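You operate a simulated robot arm through the tools that you are given. There is no shell and no other tool. Be economical: measure what you need, move in short steps, check, and stop when the job is done.

You are at the controls of a simulated robot arm. One attempt, no reset.

## Task
Flush the nozzle clean in the flushing box.
Fine: guard shut and blue tap open before the red button; tap shut at the end; leave the nozzle in.

It is judged by the outcome, as a careful person would: the job done as asked, and still so three seconds after it is handed in. It fails if anything else is knocked over, pushed out of place, dropped, spilled or broken.

## Robot
A 7-joint arm with a two-finger parallel gripper, fixed in place. Base frame: the origin is at the foot of the arm, x ahead of it, y to its left, z up; the work surface is at about z = 860. Lengths are in mm, angles in rad, forces in N, time in s.
With the tool pointing down near the work surface it reaches from about 240 to 680 mm from the base axis. Its first joint turns from -1.152 to 1.152 rad. Payload 2.4 kg.
The TCP is the grasp point between the finger pads, 30 mm short of the fingertips. In the tool frame z runs along the fingers and y along their closing line. Largest opening 94 mm; finger width 28, thickness 10; the body of the gripper, 50 by 96 mm, starts 55 mm behind the TCP.
Orientation is told as [roll, pitch, yaw] about the base's x, y, z axes, in that order, counted from this pose: with the fingers straight down and closing along the base's y, the tool's x points along the base's -x, its y along +y and its z along -z.

## Interface
- The arm moves only by the tool jog_arm. Its argument "plan" is a list of rows, each an object of numbers (a shift or turn left out is 0, a gripper value left out holds the last): "grip": the opening, from 0 (shut) to 1 (fully open); "x", "y", "z": the shift along the base's x, y, z in mm; "rx", "ry", "rz": the turn, a rotation vector about the base's x, y, z in rad. In form: [{"grip": .., "x": .., "y": .., "z": .., "rx": .., "ry": .., "rz": ..}, ...]. A call has 1 to 10 rows; each row is the pose to reach, as a shift and turn from the pose commanded when the call began. Rows are played at 5 a second. More than 50 mm and 0.15 rad between two rows, or a gripper value outside its range, and nothing of the call is played. A pose out of reach is approached as far as the arm can. The call stops where the force on the tool passes 50 N (or 10 N more than at its start, if that is more) or the arm is blocked; 0.2 s more then pass. The fingers move at their own pace (about 153 mm/s each) and stop on an object; they squeeze with about 42 N. The grip force told is the motor's: it shows also when the fingers shut on nothing. Time passes only in rows, and 0.2 s behind the last, so rows that repeat a pose let the fingers close. It gives the time, the measured TCP pose, the force on the tool (base axes), the opening and the grip force at its end, in the units of the frame above (readings bear some noise), with the torque about the TCP (base axes, N m) and any sound that the robot's microphone picked up, and new pictures: "views" is both (left out), scene, wrist or none.
- Cameras (640 x 400 px; columns grow to the right, rows downward): "scene" is fixed at [36.7, 469.7, 1452.5]; the picture's right is [-0.78, -0.63, 0.00], its down [-0.31, 0.38, -0.87] and it looks along [0.55, -0.67, -0.49] (base axes); focal length 348 px, centre (320, 200). "wrist" rides on the gripper at [76, 14, -102] in the tool frame; the picture's right is [-0.18, 0.98, 0.00], its down [-0.75, -0.14, -0.64] and it looks along [-0.63, -0.12, 0.77] (tool axes); focal length 243 px, centre (320, 200). There is no depth. A picture from a camera that has moved, and an enlarged one, comes with that camera's place and axes in the base frame and with its lens.
- inspect(camera, box): a new picture of the part [left, top, right, bottom] of that camera's present view, enlarged. The clock stands still meanwhile.
- close_job(): hands the job in; it is judged then, once.

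Go step by step. Nothing tells you positions but the pictures and the camera data: compare them with the known pose of the tool, close in by small moves and look again before you grip or let go. The budget is 120 turns and 200 pictures, counting those below and the enlarged ones. Unless the task says otherwise, let go and move clear before handing in, and close with one line.

The tools are called by a JSON object that holds its "api" and its "payload". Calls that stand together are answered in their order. jog_arm: Moves the arm, as the interface text tells. Its arguments: {"type":"object","properties":{"plan":{"type":"array","items":{"type":"object","properties":{"grip":{"type":"number"},"x":{"type":"number"},"y":{"type":"number"},"z":{"type":"number"},"rx":{"type":"number"},"ry":{"type":"number"},"rz":{"type":"number"}}}},"views":{"type":"string","enum":["both","scene","wrist","none"]}},"required":["plan"]} The other tools are called the same way: inspect (camera, box) takes an enlarged picture of a part of a camera's view; close_job () hands the job in.

At the start:

```text
t: 0.0
position: [362.0, 11.1, 1142.8]
tcp_rot: [0.001, -0.001, 0.001]
contact_force: [-0.1, 0.2, 0.5]
moment: [0.0, 0.01, -0.01]
gripper_width: 94.0
finger_force: 0.1
```

scene: 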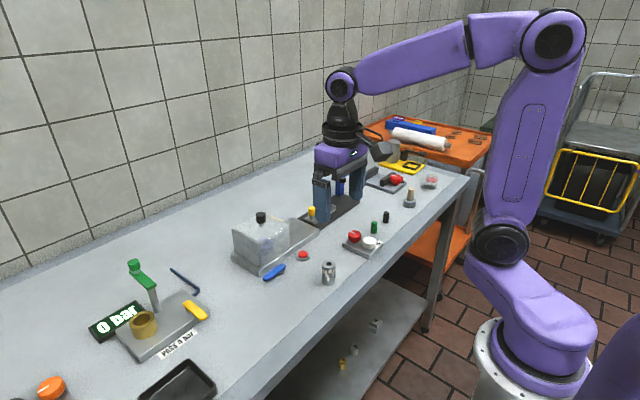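
wrist: 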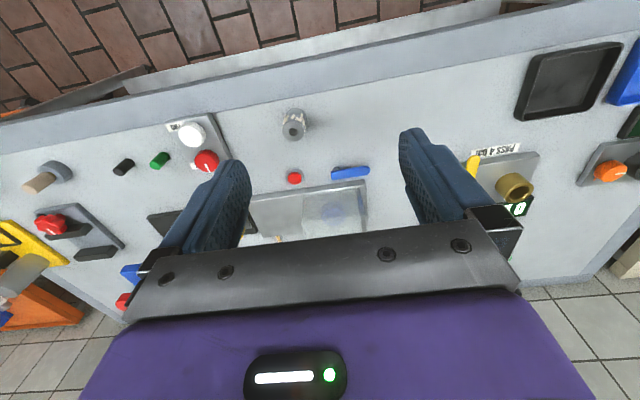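

I see a clear box with a black knob (the flushing box), a blue lever and a red button near it, and a nozzle-like metal cylinder nearer the front. I'll zoom in on these first.

{"api": "inspect", "payload": {"camera": "scene", "box": [210, 190, 350, 300]}}

{"api": "inspect", "payload": {"camera": "scene", "box": [320, 150, 460, 260]}}

{"api": "inspect", "payload": {"camera": "wrist", "box": [220, 90, 420, 250]}}

{"api": "inspect", "payload": {"camera": "scene", "box": [80, 240, 240, 400]}}

```text
3.64 times, centred on (280, 245) of scene
camera zoom: at [36.7, 469.7, 1452.5], right [-0.78, -0.63, 0.0], down [-0.31, 0.38, -0.87], along [0.55, -0.67, -0.49], focal length 1265 px, centre (466, 36)
```

zoom: 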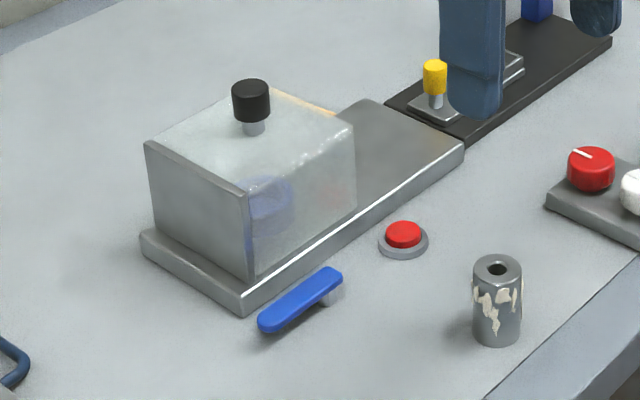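

```text
3.64 times, centred on (390, 205) of scene
camera zoom: at [36.7, 469.7, 1452.5], right [-0.78, -0.63, 0.0], down [-0.31, 0.38, -0.87], along [0.55, -0.67, -0.49], focal length 1265 px, centre (66, 182)
```

zoom: 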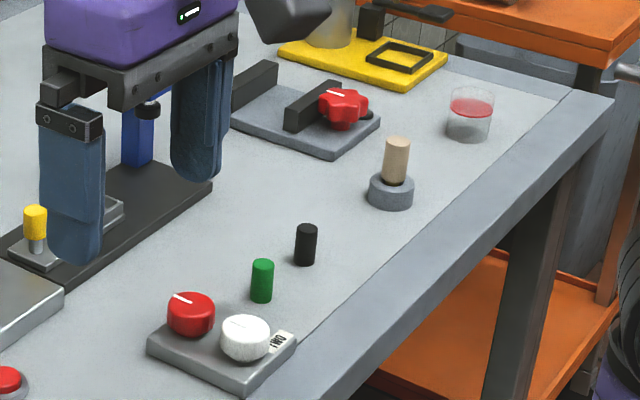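

```text
2.50 times, centred on (320, 170) of wrist
camera zoom: at [286.6, 24.1, 1246.4], right [0.18, 0.98, 0.0], down [0.75, -0.14, 0.64], along [0.63, -0.12, -0.77], focal length 606 px, centre (320, 275)
```

zoom: 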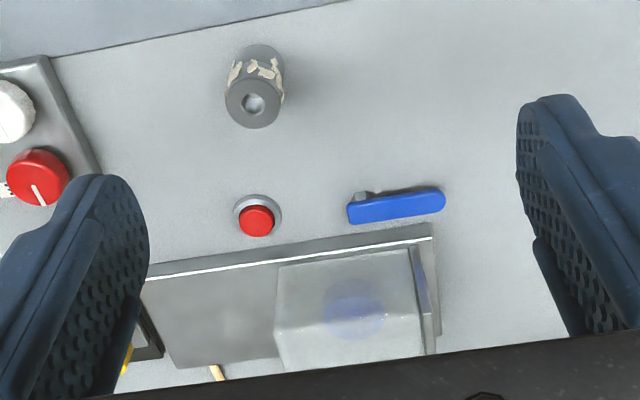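

```text
2.50 times, centred on (160, 320) of scene
camera zoom: at [36.7, 469.7, 1452.5], right [-0.78, -0.63, 0.0], down [-0.31, 0.38, -0.87], along [0.55, -0.67, -0.49], focal length 870 px, centre (720, -100)
```

zoom: 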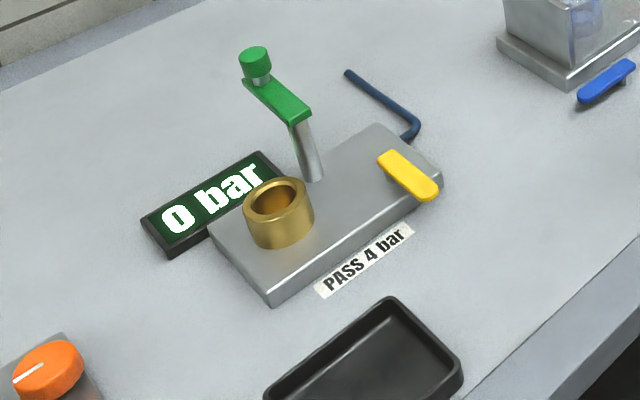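

I place the dirty nozzle at about (427,-40), the red button at (533,-67), the blue tap at around (530,0), and the guarded box at about (615,-5) with a knob at z≈985. I'll move closer to get a better view of the box and the tap.

{"api": "jog_arm", "payload": {"plan": [{"x": 40, "y": 0}, {"x": 80, "y": 0}, {"x": 80, "y": 40}]}}

```text
t: 0.8
position: [443.2, 50.5, 1141.8]
tcp_rot: [0.0, 0.0, -0.001]
contact_force: [0.1, -0.5, 0.1]
moment: [-0.04, -0.03, 0.01]
gripper_width: 93.8
finger_force: 0.1
camera wrist: at [367.3, 63.1, 1245.9], right [0.19, 0.98, 0.0], down [0.75, -0.14, 0.64], along [0.63, -0.12, -0.77], focal length 243 px, centre (320, 200)
```

scene: 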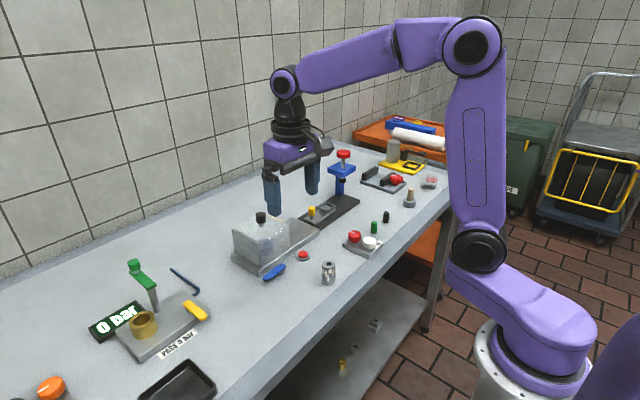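
wrist: 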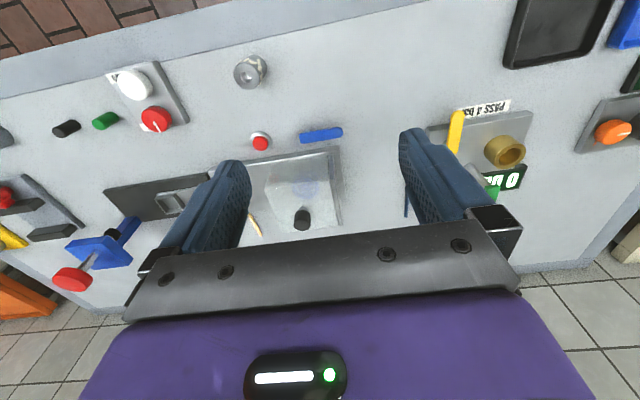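

{"api": "inspect", "payload": {"camera": "wrist", "box": [220, 110, 360, 250]}}

{"api": "inspect", "payload": {"camera": "scene", "box": [220, 190, 350, 290]}}

```text
2.86 times, centred on (290, 180) of wrist
camera zoom: at [367.3, 63.1, 1245.9], right [0.19, 0.98, 0.0], down [0.75, -0.14, 0.64], along [0.63, -0.12, -0.77], focal length 693 px, centre (406, 257)
```

zoom: 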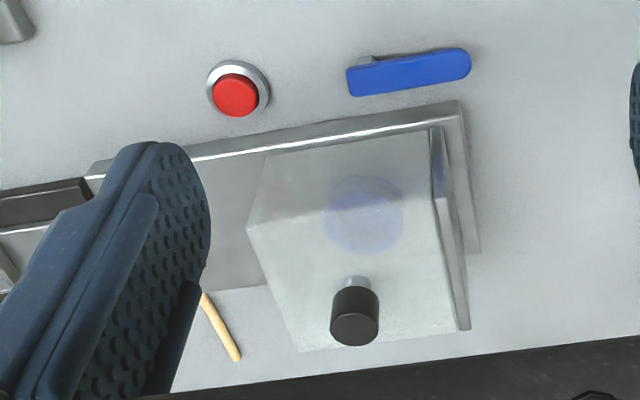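

```text
4.00 times, centred on (285, 240) of scene
camera zoom: at [36.7, 469.7, 1452.4], right [-0.78, -0.63, 0.0], down [-0.31, 0.38, -0.87], along [0.55, -0.67, -0.49], focal length 1391 px, centre (460, 40)
```

zoom: 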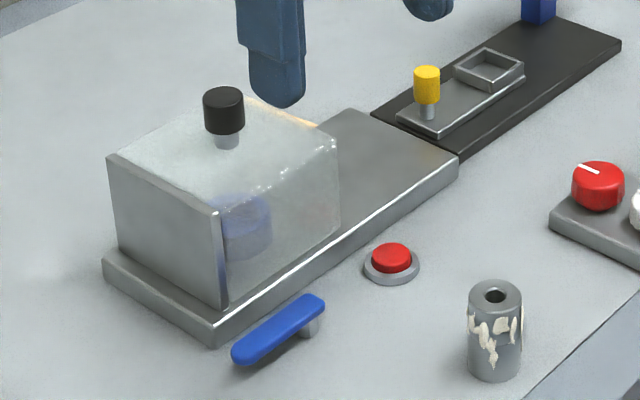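

The box looks like a guard that slides toward -y along its base, with a knob at about (623,-12, top ≈990). I'll move above the knob.

{"api": "jog_arm", "payload": {"plan": [{"x": 45, "y": -15}, {"x": 90, "y": -31}, {"x": 135, "y": -47}, {"x": 180, "y": -62}, {"x": 180, "y": -62, "z": -40}, {"x": 180, "y": -62, "z": -80}]}}

```text
t: 2.2
position: [623.1, -11.0, 1062.2]
tcp_rot: [0.001, 0.001, 0.0]
contact_force: [-0.2, 0.9, 0.0]
moment: [-0.01, -0.02, -0.01]
gripper_width: 94.1
finger_force: 0.1
camera wrist: at [547.2, 1.7, 1166.7], right [0.18, 0.98, 0.0], down [0.75, -0.14, 0.64], along [0.63, -0.12, -0.77], focal length 243 px, centre (320, 200)
```

scene: 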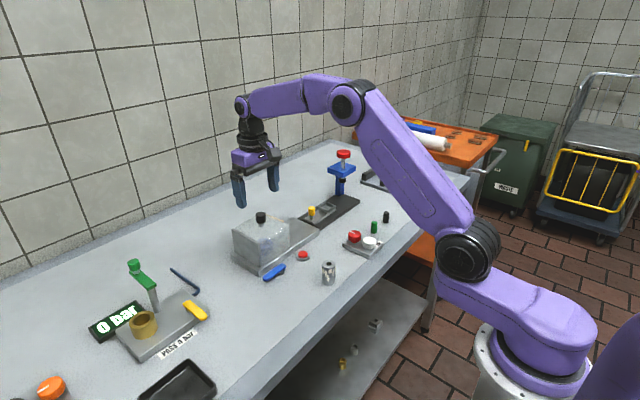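
wrist: 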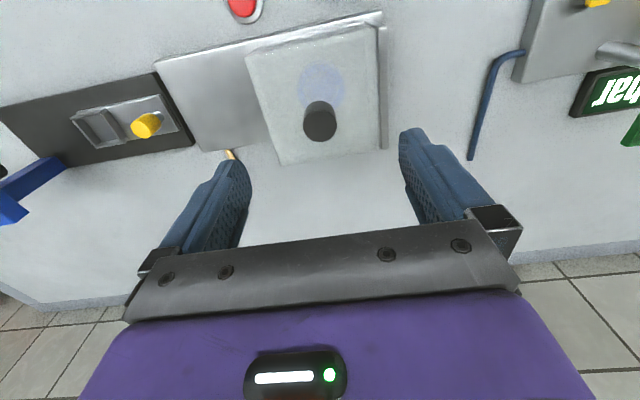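

The knob looks to be at x≈616, y≈-12 with its top at ≈993. I'm descending partway around it.

{"api": "jog_arm", "payload": {"plan": [{"x": -6, "y": -1, "z": -30}, {"x": -6, "y": -1, "z": -55}]}}

{"api": "inspect", "payload": {"camera": "scene", "box": [210, 160, 330, 290]}}

```text
t: 2.8
position: [615.4, -11.3, 1007.6]
tcp_rot: [0.0, 0.001, -0.001]
contact_force: [0.0, -0.5, -0.6]
moment: [0.0, -0.03, 0.01]
gripper_width: 93.9
finger_force: 0.1
camera wrist: at [540.6, 0.8, 1111.8], right [0.18, 0.98, 0.0], down [0.75, -0.14, 0.64], along [0.63, -0.12, -0.77], focal length 243 px, centre (320, 200)
```

scene: 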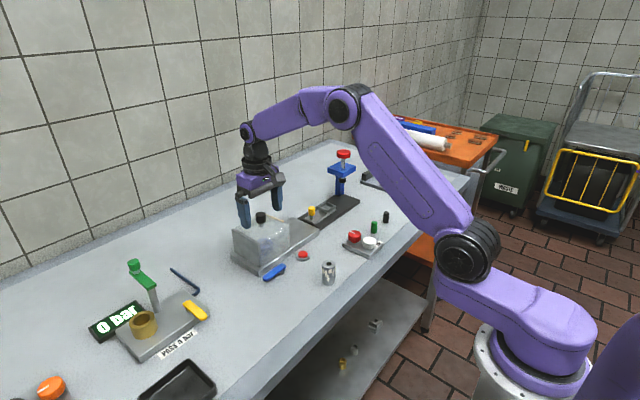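
wrist: 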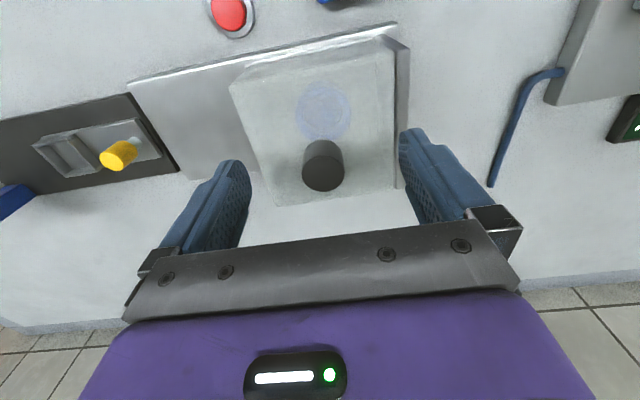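

```text
3.08 times, centred on (270, 225) of scene
camera zoom: at [36.7, 469.7, 1452.5], right [-0.78, -0.63, 0.0], down [-0.31, 0.38, -0.87], along [0.55, -0.67, -0.49], focal length 1070 px, centre (474, 123)
```

zoom: 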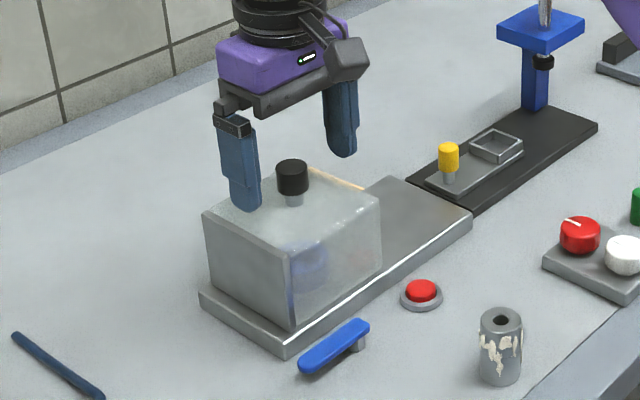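

{"api": "jog_arm", "payload": {"plan": [{"x": 4, "y": -1, "z": -6}, {"x": 4, "y": -1, "z": -12}]}}

{"api": "inspect", "payload": {"camera": "scene", "box": [220, 170, 310, 260]}}

```text
t: 3.4
position: [621.0, -13.8, 996.0]
tcp_rot: [0.001, 0.0, -0.001]
contact_force: [0.4, -0.5, -0.3]
moment: [0.02, 0.04, 0.01]
gripper_width: 94.0
finger_force: 0.1
camera wrist: at [544.9, -0.3, 1099.7], right [0.18, 0.98, 0.0], down [0.75, -0.14, 0.64], along [0.63, -0.12, -0.77], focal length 243 px, centre (320, 200)
```

scene: 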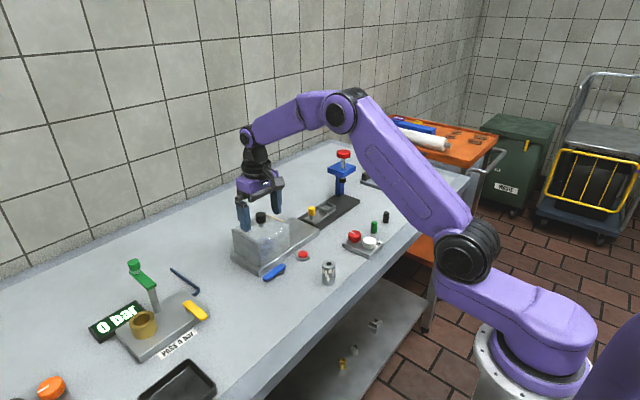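
wrist: 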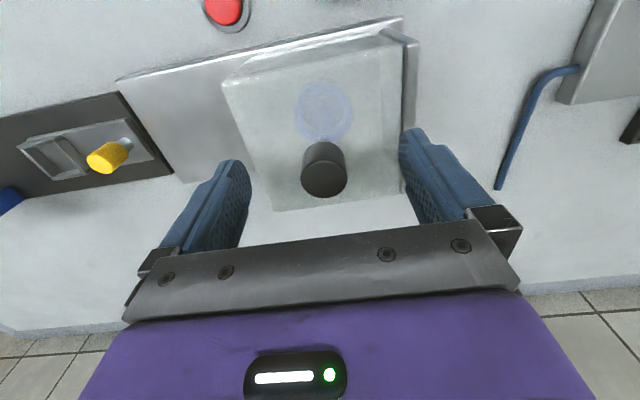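

```text
4.44 times, centred on (265, 215) of scene
camera zoom: at [36.7, 469.7, 1452.5], right [-0.78, -0.63, 0.0], down [-0.31, 0.38, -0.87], along [0.55, -0.67, -0.49], focal length 1546 px, centre (564, 133)
```

zoom: 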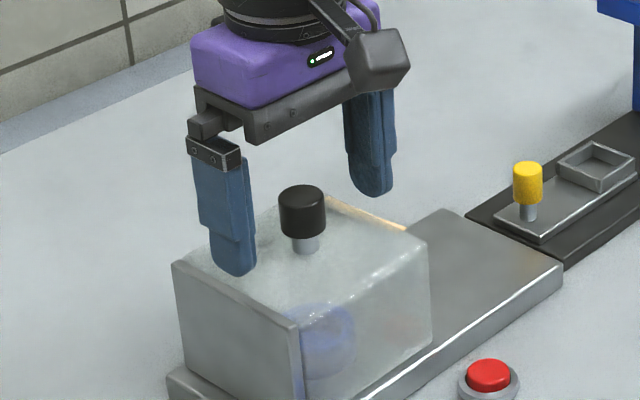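

The fingertips are level with the bottom of the knob and centred on it. I'm closing the gripper.

{"api": "jog_arm", "payload": {"plan": [{"grip": 0.15}, {"grip": 0}, {"grip": 0}, {"grip": 0}], "views": "none"}}

{"api": "jog_arm", "payload": {"plan": [{"y": -4}, {"y": -8}, {"y": -12}, {"y": -16}]}}

```text
t: 4.4
position: [621.1, -12.2, 995.3]
tcp_rot: [0.001, 0.001, 0.0]
contact_force: [-0.5, 4.3, -1.6]
moment: [0.13, -0.2, 0.02]
gripper_width: 25.5
finger_force: 45.2
```

```text
t: 5.4
position: [620.1, -30.4, 996.8]
tcp_rot: [0.0, 0.0, -0.003]
contact_force: [0.2, 0.7, 0.7]
moment: [-0.08, -0.1, -0.03]
gripper_width: 25.5
finger_force: 45.7
camera wrist: at [544.9, -16.8, 1099.7], right [0.18, 0.98, 0.0], down [0.75, -0.14, 0.64], along [0.63, -0.12, -0.77], focal length 243 px, centre (320, 200)
```

scene: 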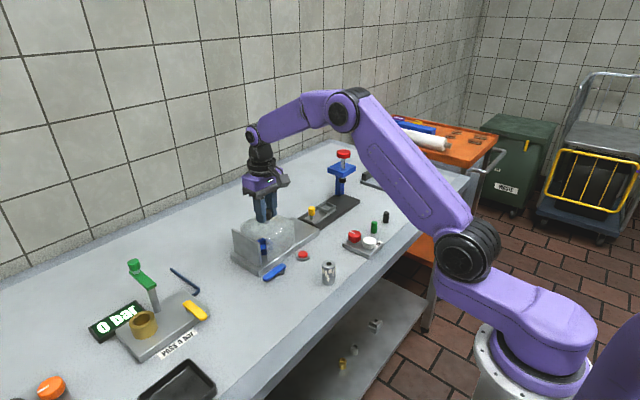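
wrist: 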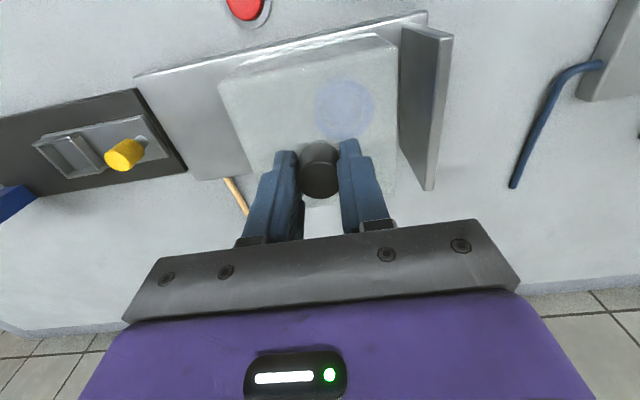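

The guard slides freely toward -y. I'm carrying on with it.

{"api": "jog_arm", "payload": {"plan": [{"y": -10}, {"y": -20}, {"y": -30}, {"y": -40}, {"y": -50}, {"y": -60}, {"y": -68}, {"y": -76}]}}

{"api": "inspect", "payload": {"camera": "scene", "box": [220, 190, 350, 290]}}

```text
t: 7.2
position: [620.0, -103.8, 996.5]
tcp_rot: [0.0, -0.003, 0.001]
contact_force: [4.1, 0.7, 13.2]
moment: [0.44, 0.71, 0.09]
gripper_width: 25.1
finger_force: 45.4
camera wrist: at [544.6, -91.7, 1099.6], right [0.18, 0.98, 0.0], down [0.75, -0.14, 0.64], along [0.63, -0.12, -0.77], focal length 243 px, centre (320, 200)
```

scene: 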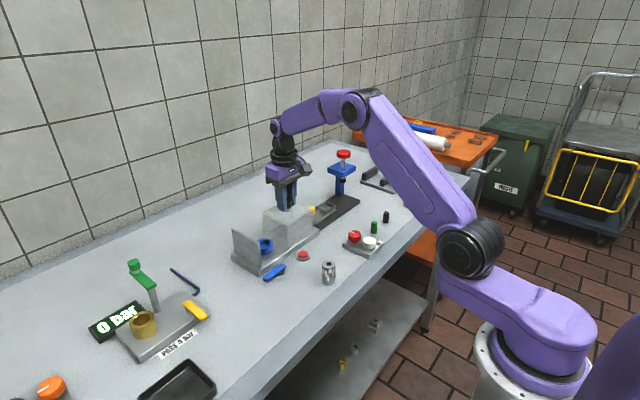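
wrist: 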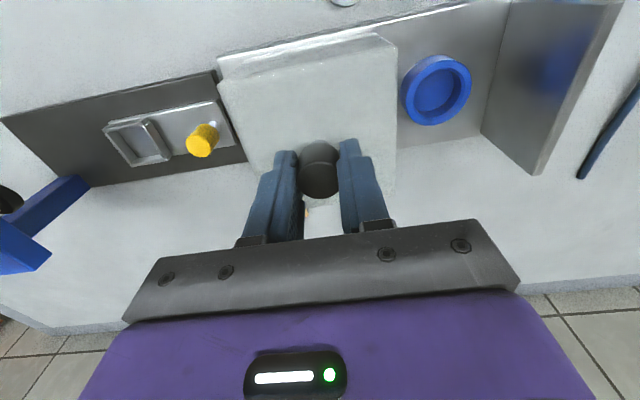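

```text
4.00 times, centred on (285, 240) of scene
camera zoom: at [36.6, 469.8, 1452.4], right [-0.78, -0.63, 0.0], down [-0.31, 0.38, -0.87], along [0.55, -0.67, -0.49], focal length 1391 px, centre (460, 40)
```

zoom: 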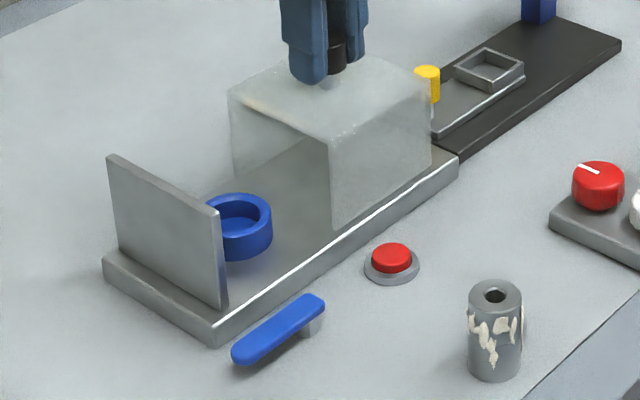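

The guard is now open about 92 mm and shows a blue cup at about (618,-7). I'm letting go, rising, and turning the gripper -90° so it closes along x for the nozzle.

{"api": "jog_arm", "payload": {"plan": [{"grip": 0.4}, {"grip": 0.5}, {"grip": 0.5, "z": 30}, {"z": 70}, {"z": 110, "x": -20}], "views": "none"}}

{"api": "jog_arm", "payload": {"plan": [{"x": -30, "rz": -0.15}, {"x": -60, "rz": -0.3}, {"x": -90, "rz": -0.45}, {"x": -120, "rz": -0.6}, {"x": -150, "y": 30, "rz": -0.75}, {"x": -165, "y": 50, "rz": -0.9}, {"x": -173, "y": 62, "rz": -1.05}, {"x": -173, "y": 62, "rz": -1.2}, {"x": -173, "y": 62, "rz": -1.35}, {"x": -173, "y": 62, "rz": -1.5}]}}

```text
t: 8.4
position: [599.1, -104.6, 1105.7]
tcp_rot: [0.0, 0.0, 0.001]
contact_force: [0.3, 0.7, 0.1]
moment: [-0.03, -0.01, 0.0]
gripper_width: 46.9
finger_force: 0.1
```

```text
t: 10.6
position: [427.2, -42.8, 1104.7]
tcp_rot: [0.0, -0.002, -1.503]
contact_force: [-0.2, 0.4, 1.1]
moment: [-0.01, 0.06, -0.03]
gripper_width: 46.8
finger_force: 0.0
camera wrist: at [437.1, 33.0, 1209.3], right [0.99, -0.12, 0.0], down [-0.09, -0.76, 0.64], along [-0.08, -0.64, -0.77], focal length 243 px, centre (320, 200)
```

scene: 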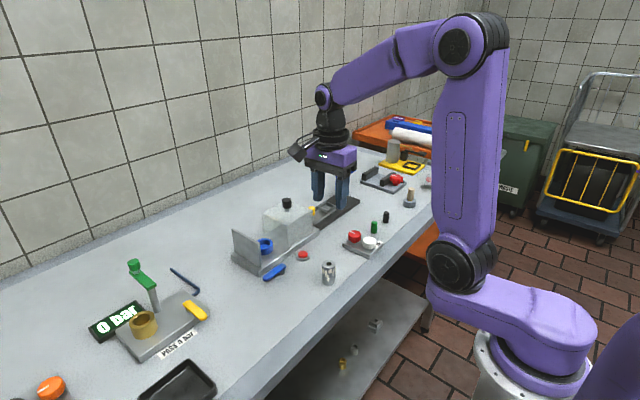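
wrist: 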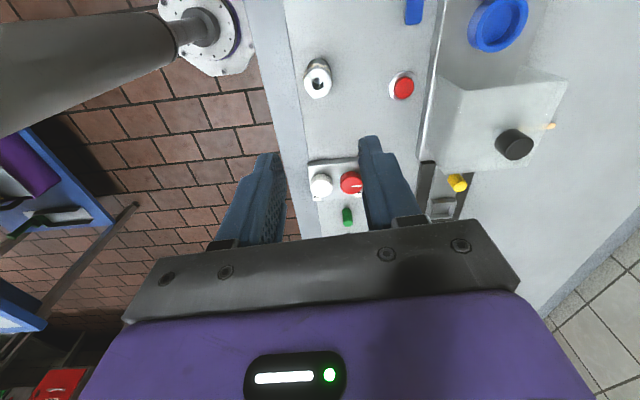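

The nozzle sits at about (425,-43). I'm descending halfway, finishing the turn and opening wider.

{"api": "jog_arm", "payload": {"plan": [{"grip": 0.8, "rz": -0.07, "z": -40}, {"x": -2, "rz": -0.07, "z": -80}, {"x": -2, "rz": -0.07, "z": -115}]}}

{"api": "inspect", "payload": {"camera": "scene", "box": [280, 180, 400, 300]}}

```text
t: 11.4
position: [425.5, -41.5, 989.9]
tcp_rot: [-0.001, 0.003, -1.572]
contact_force: [-0.2, 0.1, 0.3]
moment: [0.03, -0.01, 0.0]
gripper_width: 75.1
finger_force: 0.1
camera wrist: at [440.1, 32.5, 1093.9], right [0.98, -0.18, 0.0], down [-0.14, -0.75, 0.64], along [-0.12, -0.63, -0.77], focal length 243 px, centre (320, 200)
```

scene: 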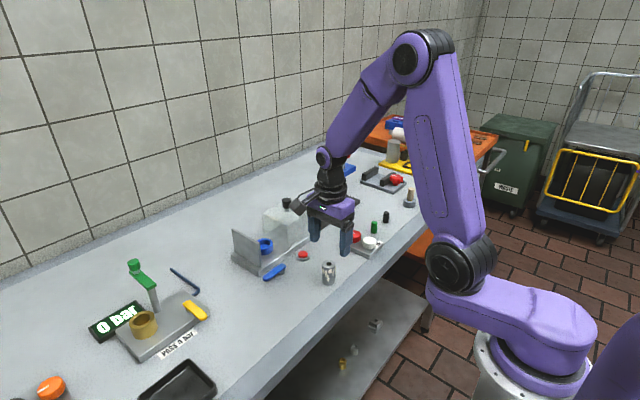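
wrist: 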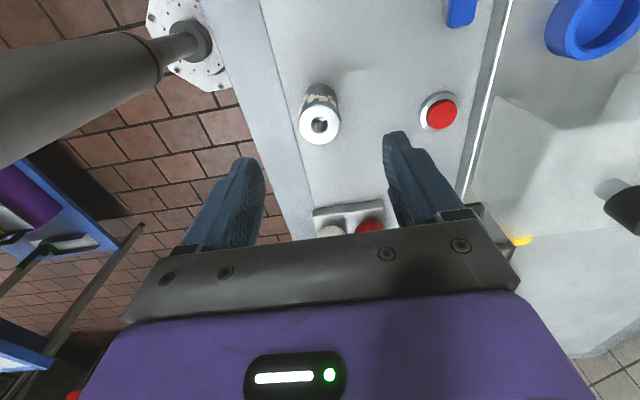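

```text
3.33 times, centred on (340, 240) of scene
camera zoom: at [36.7, 469.7, 1452.5], right [-0.78, -0.63, 0.0], down [-0.31, 0.38, -0.87], along [0.55, -0.67, -0.49], focal length 1159 px, centre (253, 67)
```

zoom: 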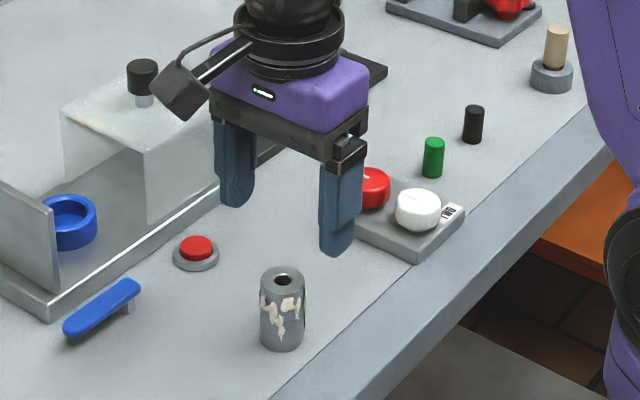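

The nozzle is centred under the gripper, so I'm descending to the grip height of z≈922.

{"api": "jog_arm", "payload": {"plan": [{"z": -35}, {"z": -68}]}}

{"api": "inspect", "payload": {"camera": "scene", "box": [280, 200, 380, 300]}}

```text
t: 12.0
position: [423.7, -42.6, 921.7]
tcp_rot: [-0.001, 0.0, -1.571]
contact_force: [0.1, 0.7, 0.2]
moment: [0.01, 0.01, 0.0]
gripper_width: 75.3
finger_force: 0.1
camera wrist: at [439.2, 33.2, 1025.7], right [0.98, -0.18, 0.0], down [-0.14, -0.75, 0.64], along [-0.12, -0.63, -0.77], focal length 243 px, centre (320, 200)
```

scene: 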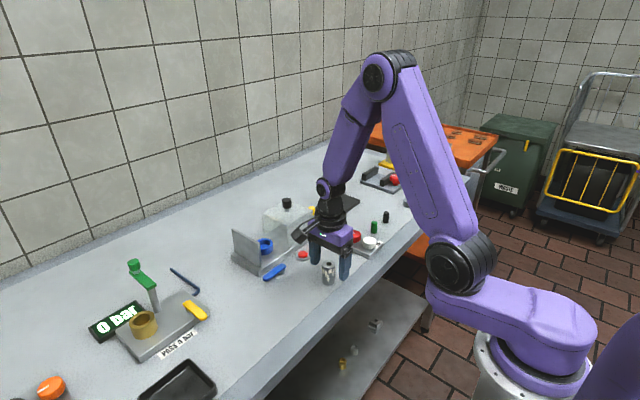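
wrist: 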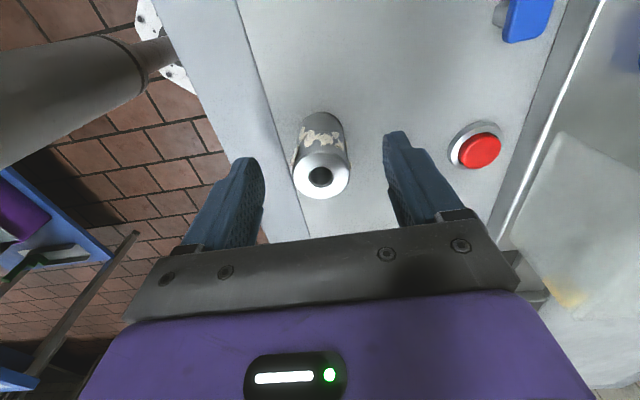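

```text
4.00 times, centred on (330, 250) of scene
camera zoom: at [36.7, 469.7, 1452.5], right [-0.78, -0.63, 0.0], down [-0.31, 0.38, -0.87], along [0.55, -0.67, -0.49], focal length 1391 px, centre (280, 0)
```

zoom: 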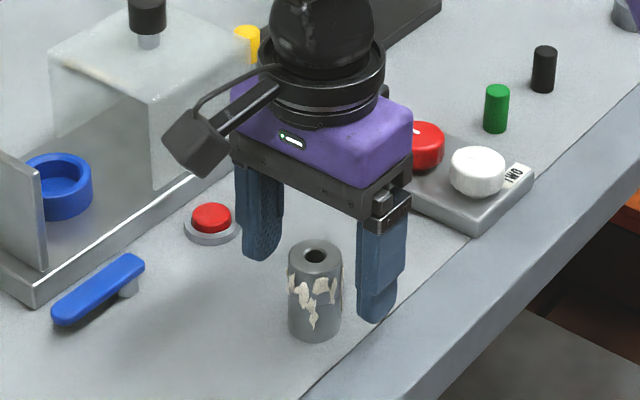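

The nozzle is centred between the fingers, so I'm closing on it.

{"api": "jog_arm", "payload": {"plan": [{"grip": 0.3, "y": 1.5}, {"grip": 0, "y": 1.5}, {"grip": 0, "y": 1.5}, {"grip": 0, "y": 1.5}], "views": "none"}}

{"api": "jog_arm", "payload": {"plan": [{"z": 20}, {"z": 60}, {"z": 100}, {"z": 130}]}}

{"api": "inspect", "payload": {"camera": "scene", "box": [220, 180, 380, 300]}}

```text
t: 13.0
position: [425.8, -41.2, 921.6]
tcp_rot: [-0.001, 0.001, -1.572]
contact_force: [-0.1, -0.9, -0.1]
moment: [0.01, 0.0, 0.01]
gripper_width: 31.1
finger_force: 41.6
```

```text
t: 14.0
position: [425.2, -41.2, 1052.5]
tcp_rot: [-0.001, 0.0, -1.571]
contact_force: [0.8, 0.4, -0.1]
moment: [0.02, 0.01, 0.02]
gripper_width: 0.0
finger_force: 32.9
camera wrist: at [440.1, 33.7, 1156.5], right [0.98, -0.18, 0.0], down [-0.14, -0.75, 0.64], along [-0.12, -0.63, -0.77], focal length 243 px, centre (320, 200)
```

scene: 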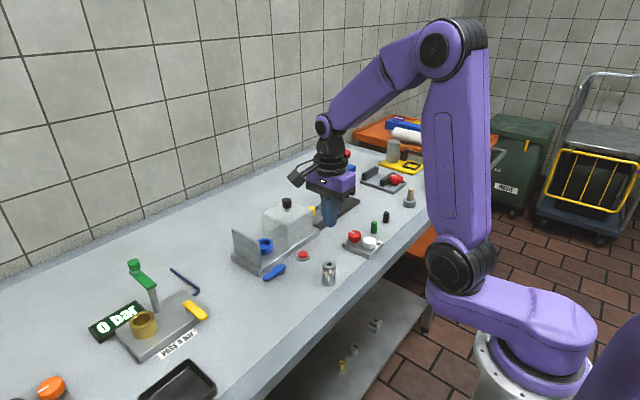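
wrist: 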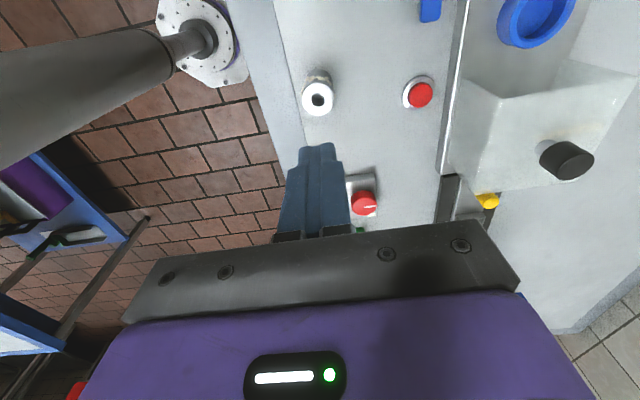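

```text
3.33 times, centred on (300, 240) of scene
camera zoom: at [36.7, 469.7, 1452.5], right [-0.78, -0.63, 0.0], down [-0.31, 0.38, -0.87], along [0.55, -0.67, -0.49], focal length 1159 px, centre (387, 67)
```

zoom: 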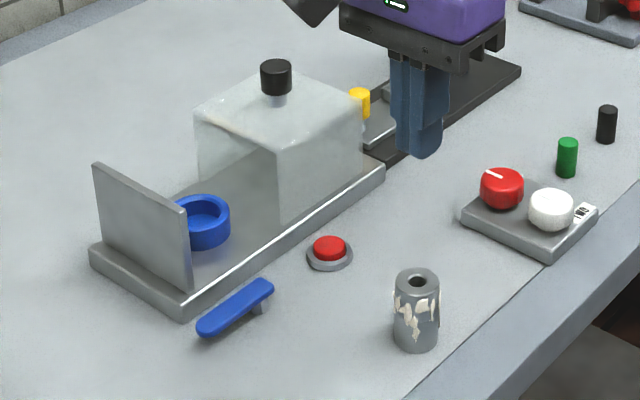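

The fingers slipped off because I gripped too near the top; the nozzle is still standing upright. I'll reopen and grip lower.

{"api": "jog_arm", "payload": {"plan": [{"grip": 0.8}, {"grip": 0.8}, {"z": -40}, {"z": -80}, {"z": -115}, {"z": -145}]}}

{"api": "inspect", "payload": {"camera": "scene", "box": [280, 220, 370, 300]}}

```text
t: 15.4
position: [424.6, -40.5, 906.9]
tcp_rot: [0.0, 0.0, -1.569]
contact_force: [-0.4, -0.6, 0.6]
moment: [0.02, -0.01, 0.01]
gripper_width: 75.3
finger_force: 0.0
camera wrist: at [439.7, 33.6, 1010.9], right [0.98, -0.18, 0.0], down [-0.14, -0.75, 0.64], along [-0.12, -0.63, -0.77], focal length 243 px, centre (320, 200)
```

scene: 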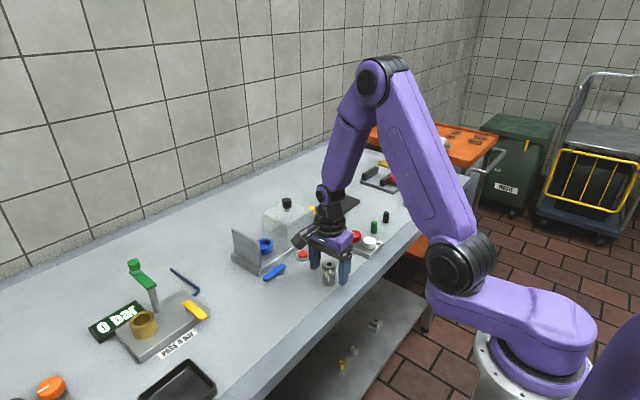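
wrist: 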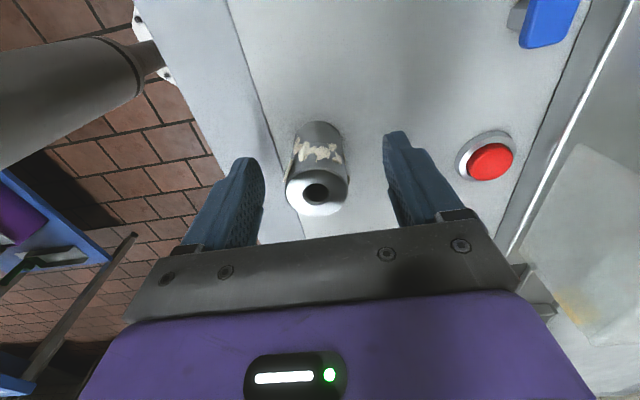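

```text
5.00 times, centred on (325, 260) of scene
camera zoom: at [36.7, 469.7, 1452.5], right [-0.78, -0.63, 0.0], down [-0.31, 0.38, -0.87], along [0.55, -0.67, -0.49], focal length 1739 px, centre (295, -100)
```

zoom: 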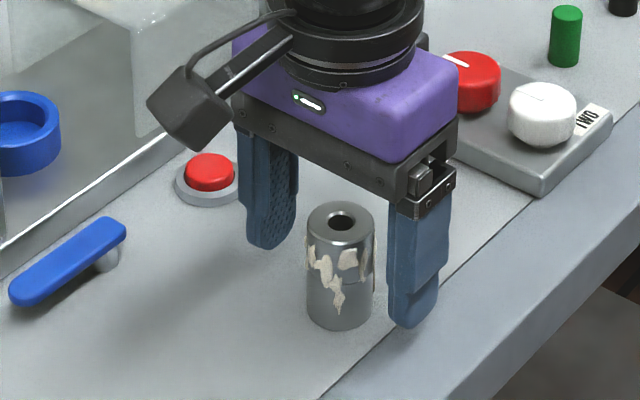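

{"api": "jog_arm", "payload": {"plan": [{"grip": 0.3}, {"grip": 0}, {"grip": 0}, {"grip": 0}, {"z": 2}, {"z": 5}, {"z": 8}], "views": "wrist"}}

{"api": "inspect", "payload": {"camera": "scene", "box": [280, 220, 370, 300]}}

```text
t: 17.0
position: [425.3, -40.1, 916.4]
tcp_rot: [0.001, 0.0, -1.568]
contact_force: [-0.2, 0.0, -0.6]
moment: [-0.02, -0.02, 0.04]
gripper_width: 35.5
finger_force: 42.5
camera wrist: at [439.8, 33.6, 1019.3], right [0.98, -0.18, 0.0], down [-0.14, -0.75, 0.64], along [-0.12, -0.63, -0.77], focal length 243 px, centre (320, 200)
```

wrist: 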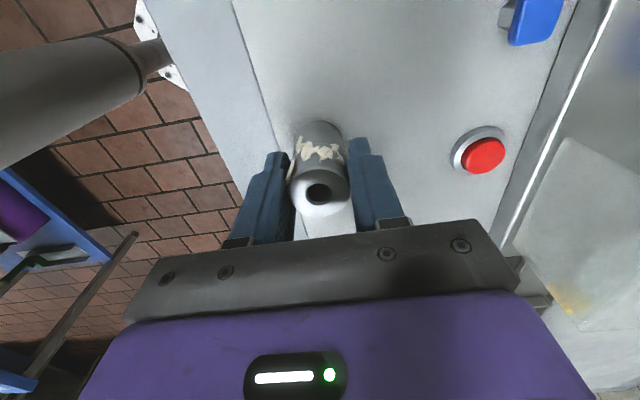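

```text
5.00 times, centred on (325, 260) of scene
camera zoom: at [36.7, 469.7, 1452.5], right [-0.78, -0.63, 0.0], down [-0.31, 0.38, -0.87], along [0.55, -0.67, -0.49], focal length 1739 px, centre (295, -100)
```

zoom: 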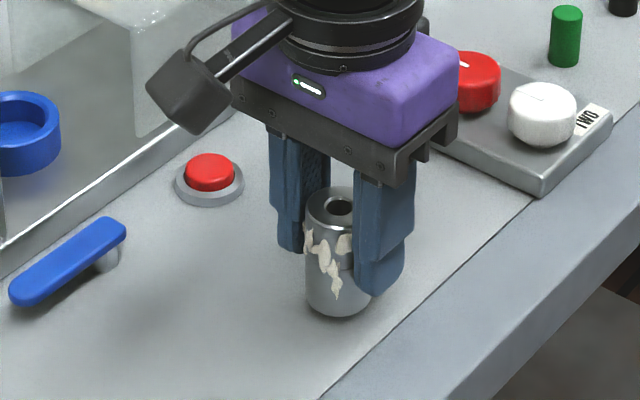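

The nozzle is now gripped properly at 35.5 mm and lifted. I'm raising it further.

{"api": "jog_arm", "payload": {"plan": [{"z": 10}, {"z": 25}, {"z": 45}, {"z": 65}, {"z": 85}, {"z": 95}]}}

{"api": "inspect", "payload": {"camera": "scene", "box": [220, 180, 370, 300]}}

```text
t: 18.4
position: [425.6, -40.9, 1010.2]
tcp_rot: [0.002, -0.001, -1.57]
contact_force: [-1.1, -0.2, -1.1]
moment: [0.0, -0.02, 0.02]
gripper_width: 35.4
finger_force: 42.1
camera wrist: at [440.3, 33.4, 1114.4], right [0.98, -0.18, 0.0], down [-0.14, -0.75, 0.64], along [-0.12, -0.63, -0.77], focal length 243 px, centre (320, 200)
```

scene: 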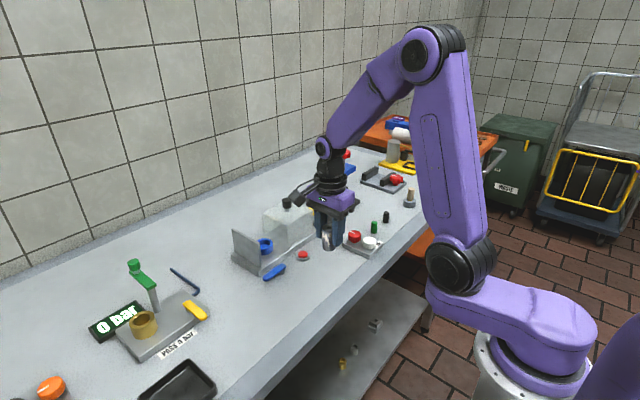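
wrist: 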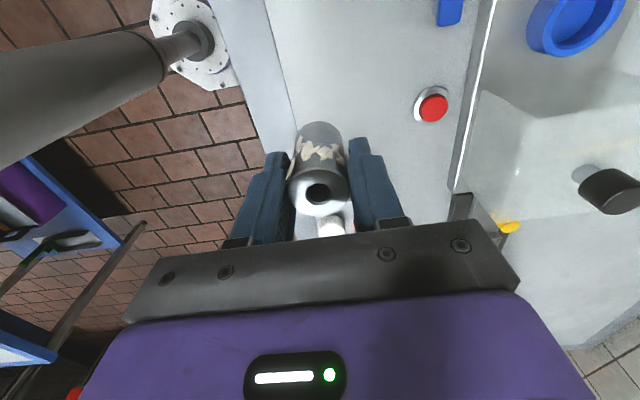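

```text
3.33 times, centred on (295, 240) of scene
camera zoom: at [36.7, 469.7, 1452.5], right [-0.78, -0.63, 0.0], down [-0.31, 0.38, -0.87], along [0.55, -0.67, -0.49], focal length 1159 px, centre (403, 67)
```

zoom: 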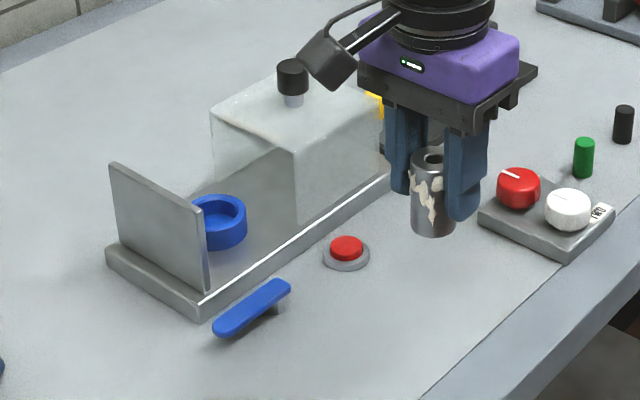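

The nozzle is held. I'm moving it over the cup at about (613,-14) while staying high.

{"api": "jog_arm", "payload": {"plan": [{"y": 13, "z": 8}, {"y": 26, "z": 15, "x": 20}, {"y": 26, "z": 15, "x": 60}, {"y": 26, "z": 15, "x": 100}, {"y": 26, "z": 15, "x": 140}, {"y": 26, "z": 15, "x": 170}, {"y": 26, "z": 15, "x": 188}]}}

{"api": "inspect", "payload": {"camera": "scene", "box": [210, 170, 330, 290]}}

{"api": "inspect", "payload": {"camera": "wrist", "box": [230, 50, 410, 250]}}

```text
t: 20.0
position: [612.4, -16.6, 1024.9]
tcp_rot: [0.0, 0.0, -1.568]
contact_force: [-0.2, -0.6, -1.0]
moment: [0.04, -0.03, 0.0]
gripper_width: 33.6
finger_force: 42.6
camera wrist: at [628.3, 59.8, 1129.1], right [0.98, -0.18, 0.0], down [-0.14, -0.75, 0.64], along [-0.12, -0.63, -0.77], focal length 243 px, centre (320, 200)
```

scene: 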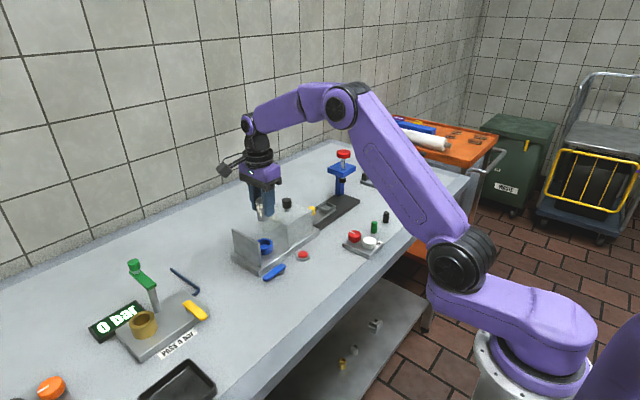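
wrist: 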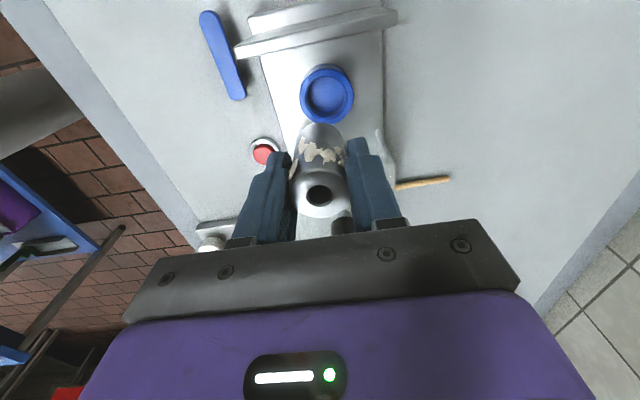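

```text
3.33 times, centred on (270, 230) of scene
camera zoom: at [36.7, 469.7, 1452.5], right [-0.78, -0.63, 0.0], down [-0.31, 0.38, -0.87], along [0.55, -0.67, -0.49], focal length 1159 px, centre (487, 100)
```

zoom: 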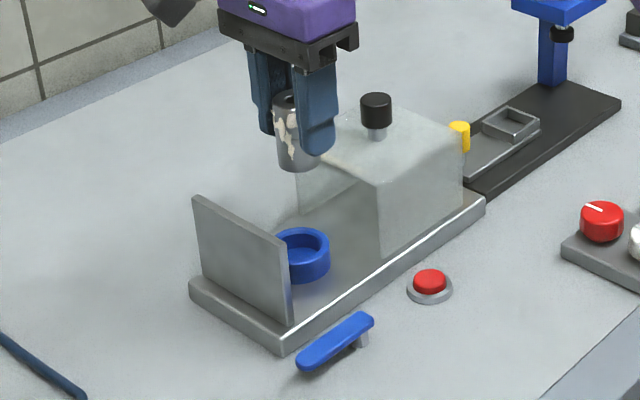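

```text
2.00 times, centred on (320, 150) of wrist
camera zoom: at [628.3, 59.8, 1129.1], right [0.98, -0.18, 0.0], down [-0.14, -0.75, 0.64], along [-0.12, -0.63, -0.77], focal length 485 px, centre (320, 300)
```

zoom: 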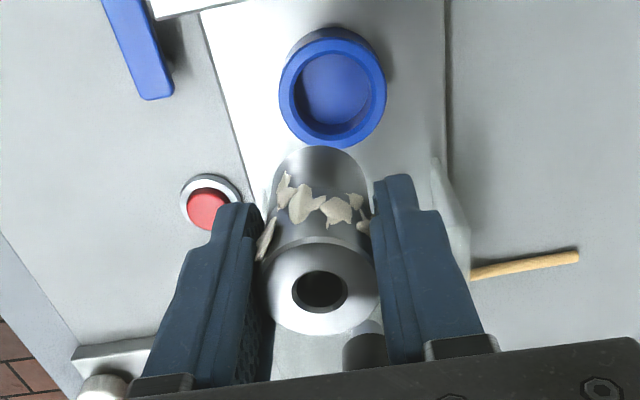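

The nozzle hangs vertical at about (613,-17), and the cup centre is at about (620,-6). I'm shifting over and lowering until the nozzle bottom is just above the rim.

{"api": "jog_arm", "payload": {"plan": [{"x": 6.5, "y": 11}, {"x": 6.5, "y": 11, "z": -25}, {"x": 6.5, "y": 11, "z": -58}]}}

{"api": "inspect", "payload": {"camera": "scene", "box": [220, 190, 310, 280]}}

{"api": "inspect", "payload": {"camera": "wrist", "box": [230, 50, 410, 250]}}

```text
t: 20.8
position: [620.9, -3.3, 966.9]
tcp_rot: [0.0, 0.0, -1.57]
contact_force: [-1.1, -0.3, -1.1]
moment: [0.0, 0.04, 0.0]
gripper_width: 33.7
finger_force: 42.1
camera wrist: at [634.9, 71.5, 1071.1], right [0.98, -0.18, 0.0], down [-0.14, -0.75, 0.64], along [-0.12, -0.63, -0.77], focal length 243 px, centre (320, 200)
```

scene: 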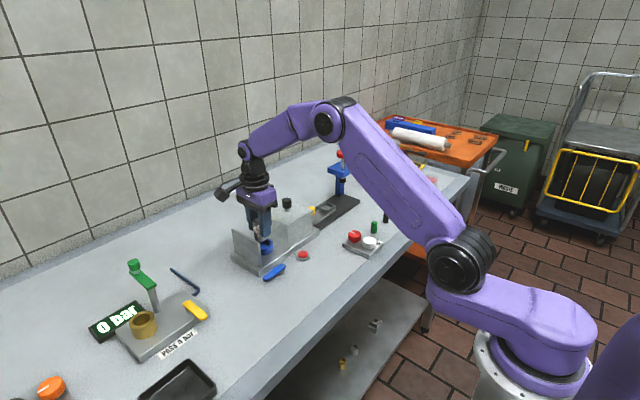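
wrist: 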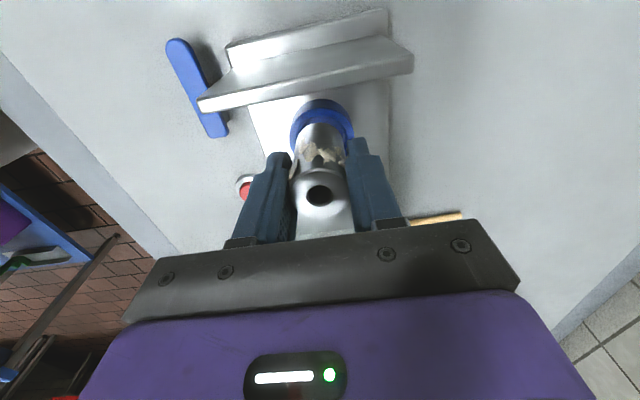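

```text
4.44 times, centred on (265, 235) of scene
camera zoom: at [36.7, 469.7, 1452.5], right [-0.78, -0.63, 0.0], down [-0.31, 0.38, -0.87], along [0.55, -0.67, -0.49], focal length 1546 px, centre (564, 44)
```

zoom: 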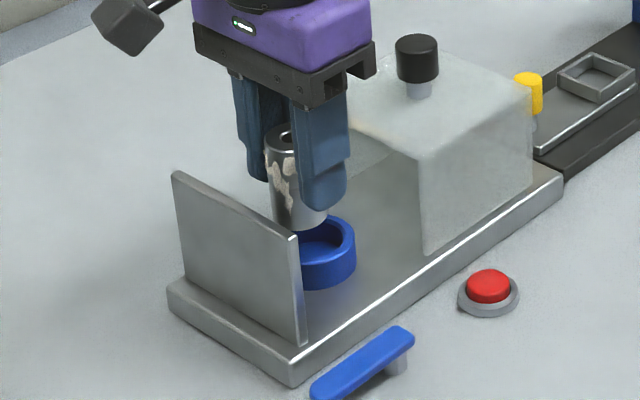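

```text
2.00 times, centred on (320, 150) of wrist
camera zoom: at [634.9, 71.5, 1071.1], right [0.98, -0.18, 0.0], down [-0.14, -0.75, 0.64], along [-0.12, -0.63, -0.77], focal length 485 px, centre (320, 300)
```

zoom: 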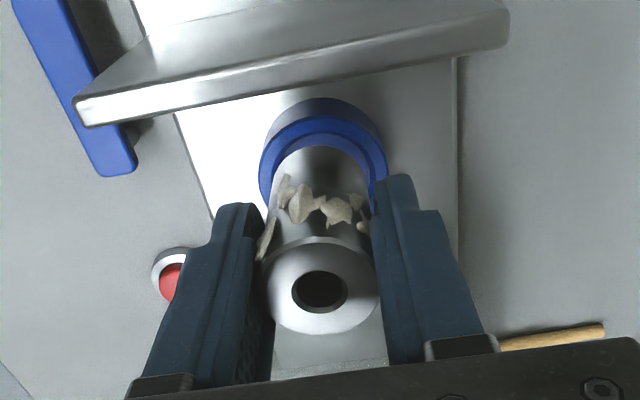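

{"api": "inspect", "payload": {"camera": "scene", "box": [250, 215, 290, 255]}}

{"api": "inspect", "payload": {"camera": "wrist", "box": [270, 80, 370, 180]}}

```text
10.00 times, centred on (270, 235) of scene
camera zoom: at [36.7, 469.7, 1452.5], right [-0.78, -0.63, 0.0], down [-0.31, 0.38, -0.87], along [0.55, -0.67, -0.49], focal length 3478 px, centre (820, -150)
```

zoom: 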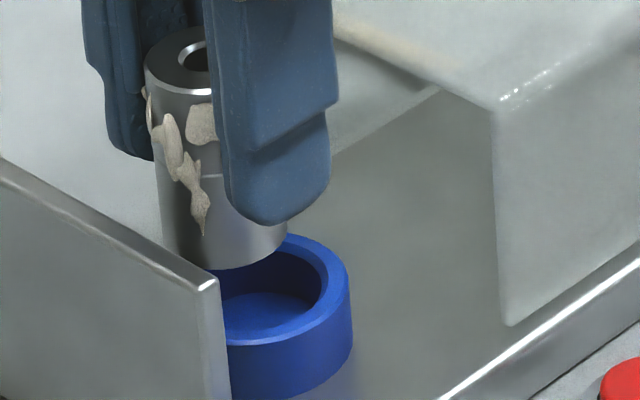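

```text
4.00 times, centred on (320, 130) of wrist
camera zoom: at [634.9, 71.5, 1071.1], right [0.98, -0.18, 0.0], down [-0.14, -0.75, 0.64], along [-0.12, -0.63, -0.77], focal length 970 px, centre (320, 480)
```

zoom: 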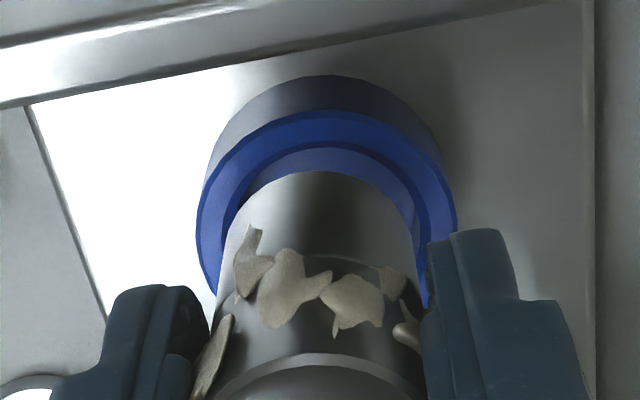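

The scene zoom shows the cup further toward -y than the nozzle, by about 8 mm. I'm correcting, lowering slightly and looking again.

{"api": "jog_arm", "payload": {"plan": [{"x": -1, "y": -8}, {"x": -1, "y": -8, "z": -6}], "views": "none"}}

{"api": "inspect", "payload": {"camera": "scene", "box": [250, 215, 290, 255]}}

{"api": "inspect", "payload": {"camera": "wrist", "box": [270, 80, 370, 180]}}

```text
t: 21.4
position: [620.0, -13.2, 960.6]
tcp_rot: [-0.001, -0.001, -1.57]
contact_force: [-0.6, -0.3, -1.1]
moment: [-0.02, 0.04, 0.0]
gripper_width: 33.3
finger_force: 41.6
```

```text
10.00 times, centred on (270, 235) of scene
camera zoom: at [36.7, 469.7, 1452.5], right [-0.78, -0.63, 0.0], down [-0.31, 0.38, -0.87], along [0.55, -0.67, -0.49], focal length 3478 px, centre (820, -150)
```

zoom: 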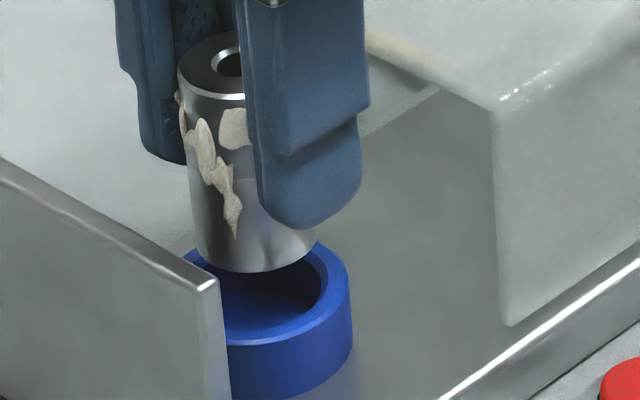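

```text
4.00 times, centred on (320, 130) of wrist
camera zoom: at [633.9, 62.2, 1065.3], right [0.98, -0.18, 0.0], down [-0.14, -0.75, 0.64], along [-0.12, -0.63, -0.77], focal length 970 px, centre (320, 480)
```

zoom: 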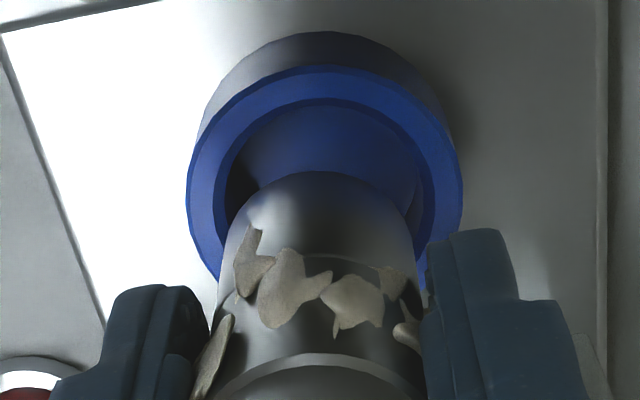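

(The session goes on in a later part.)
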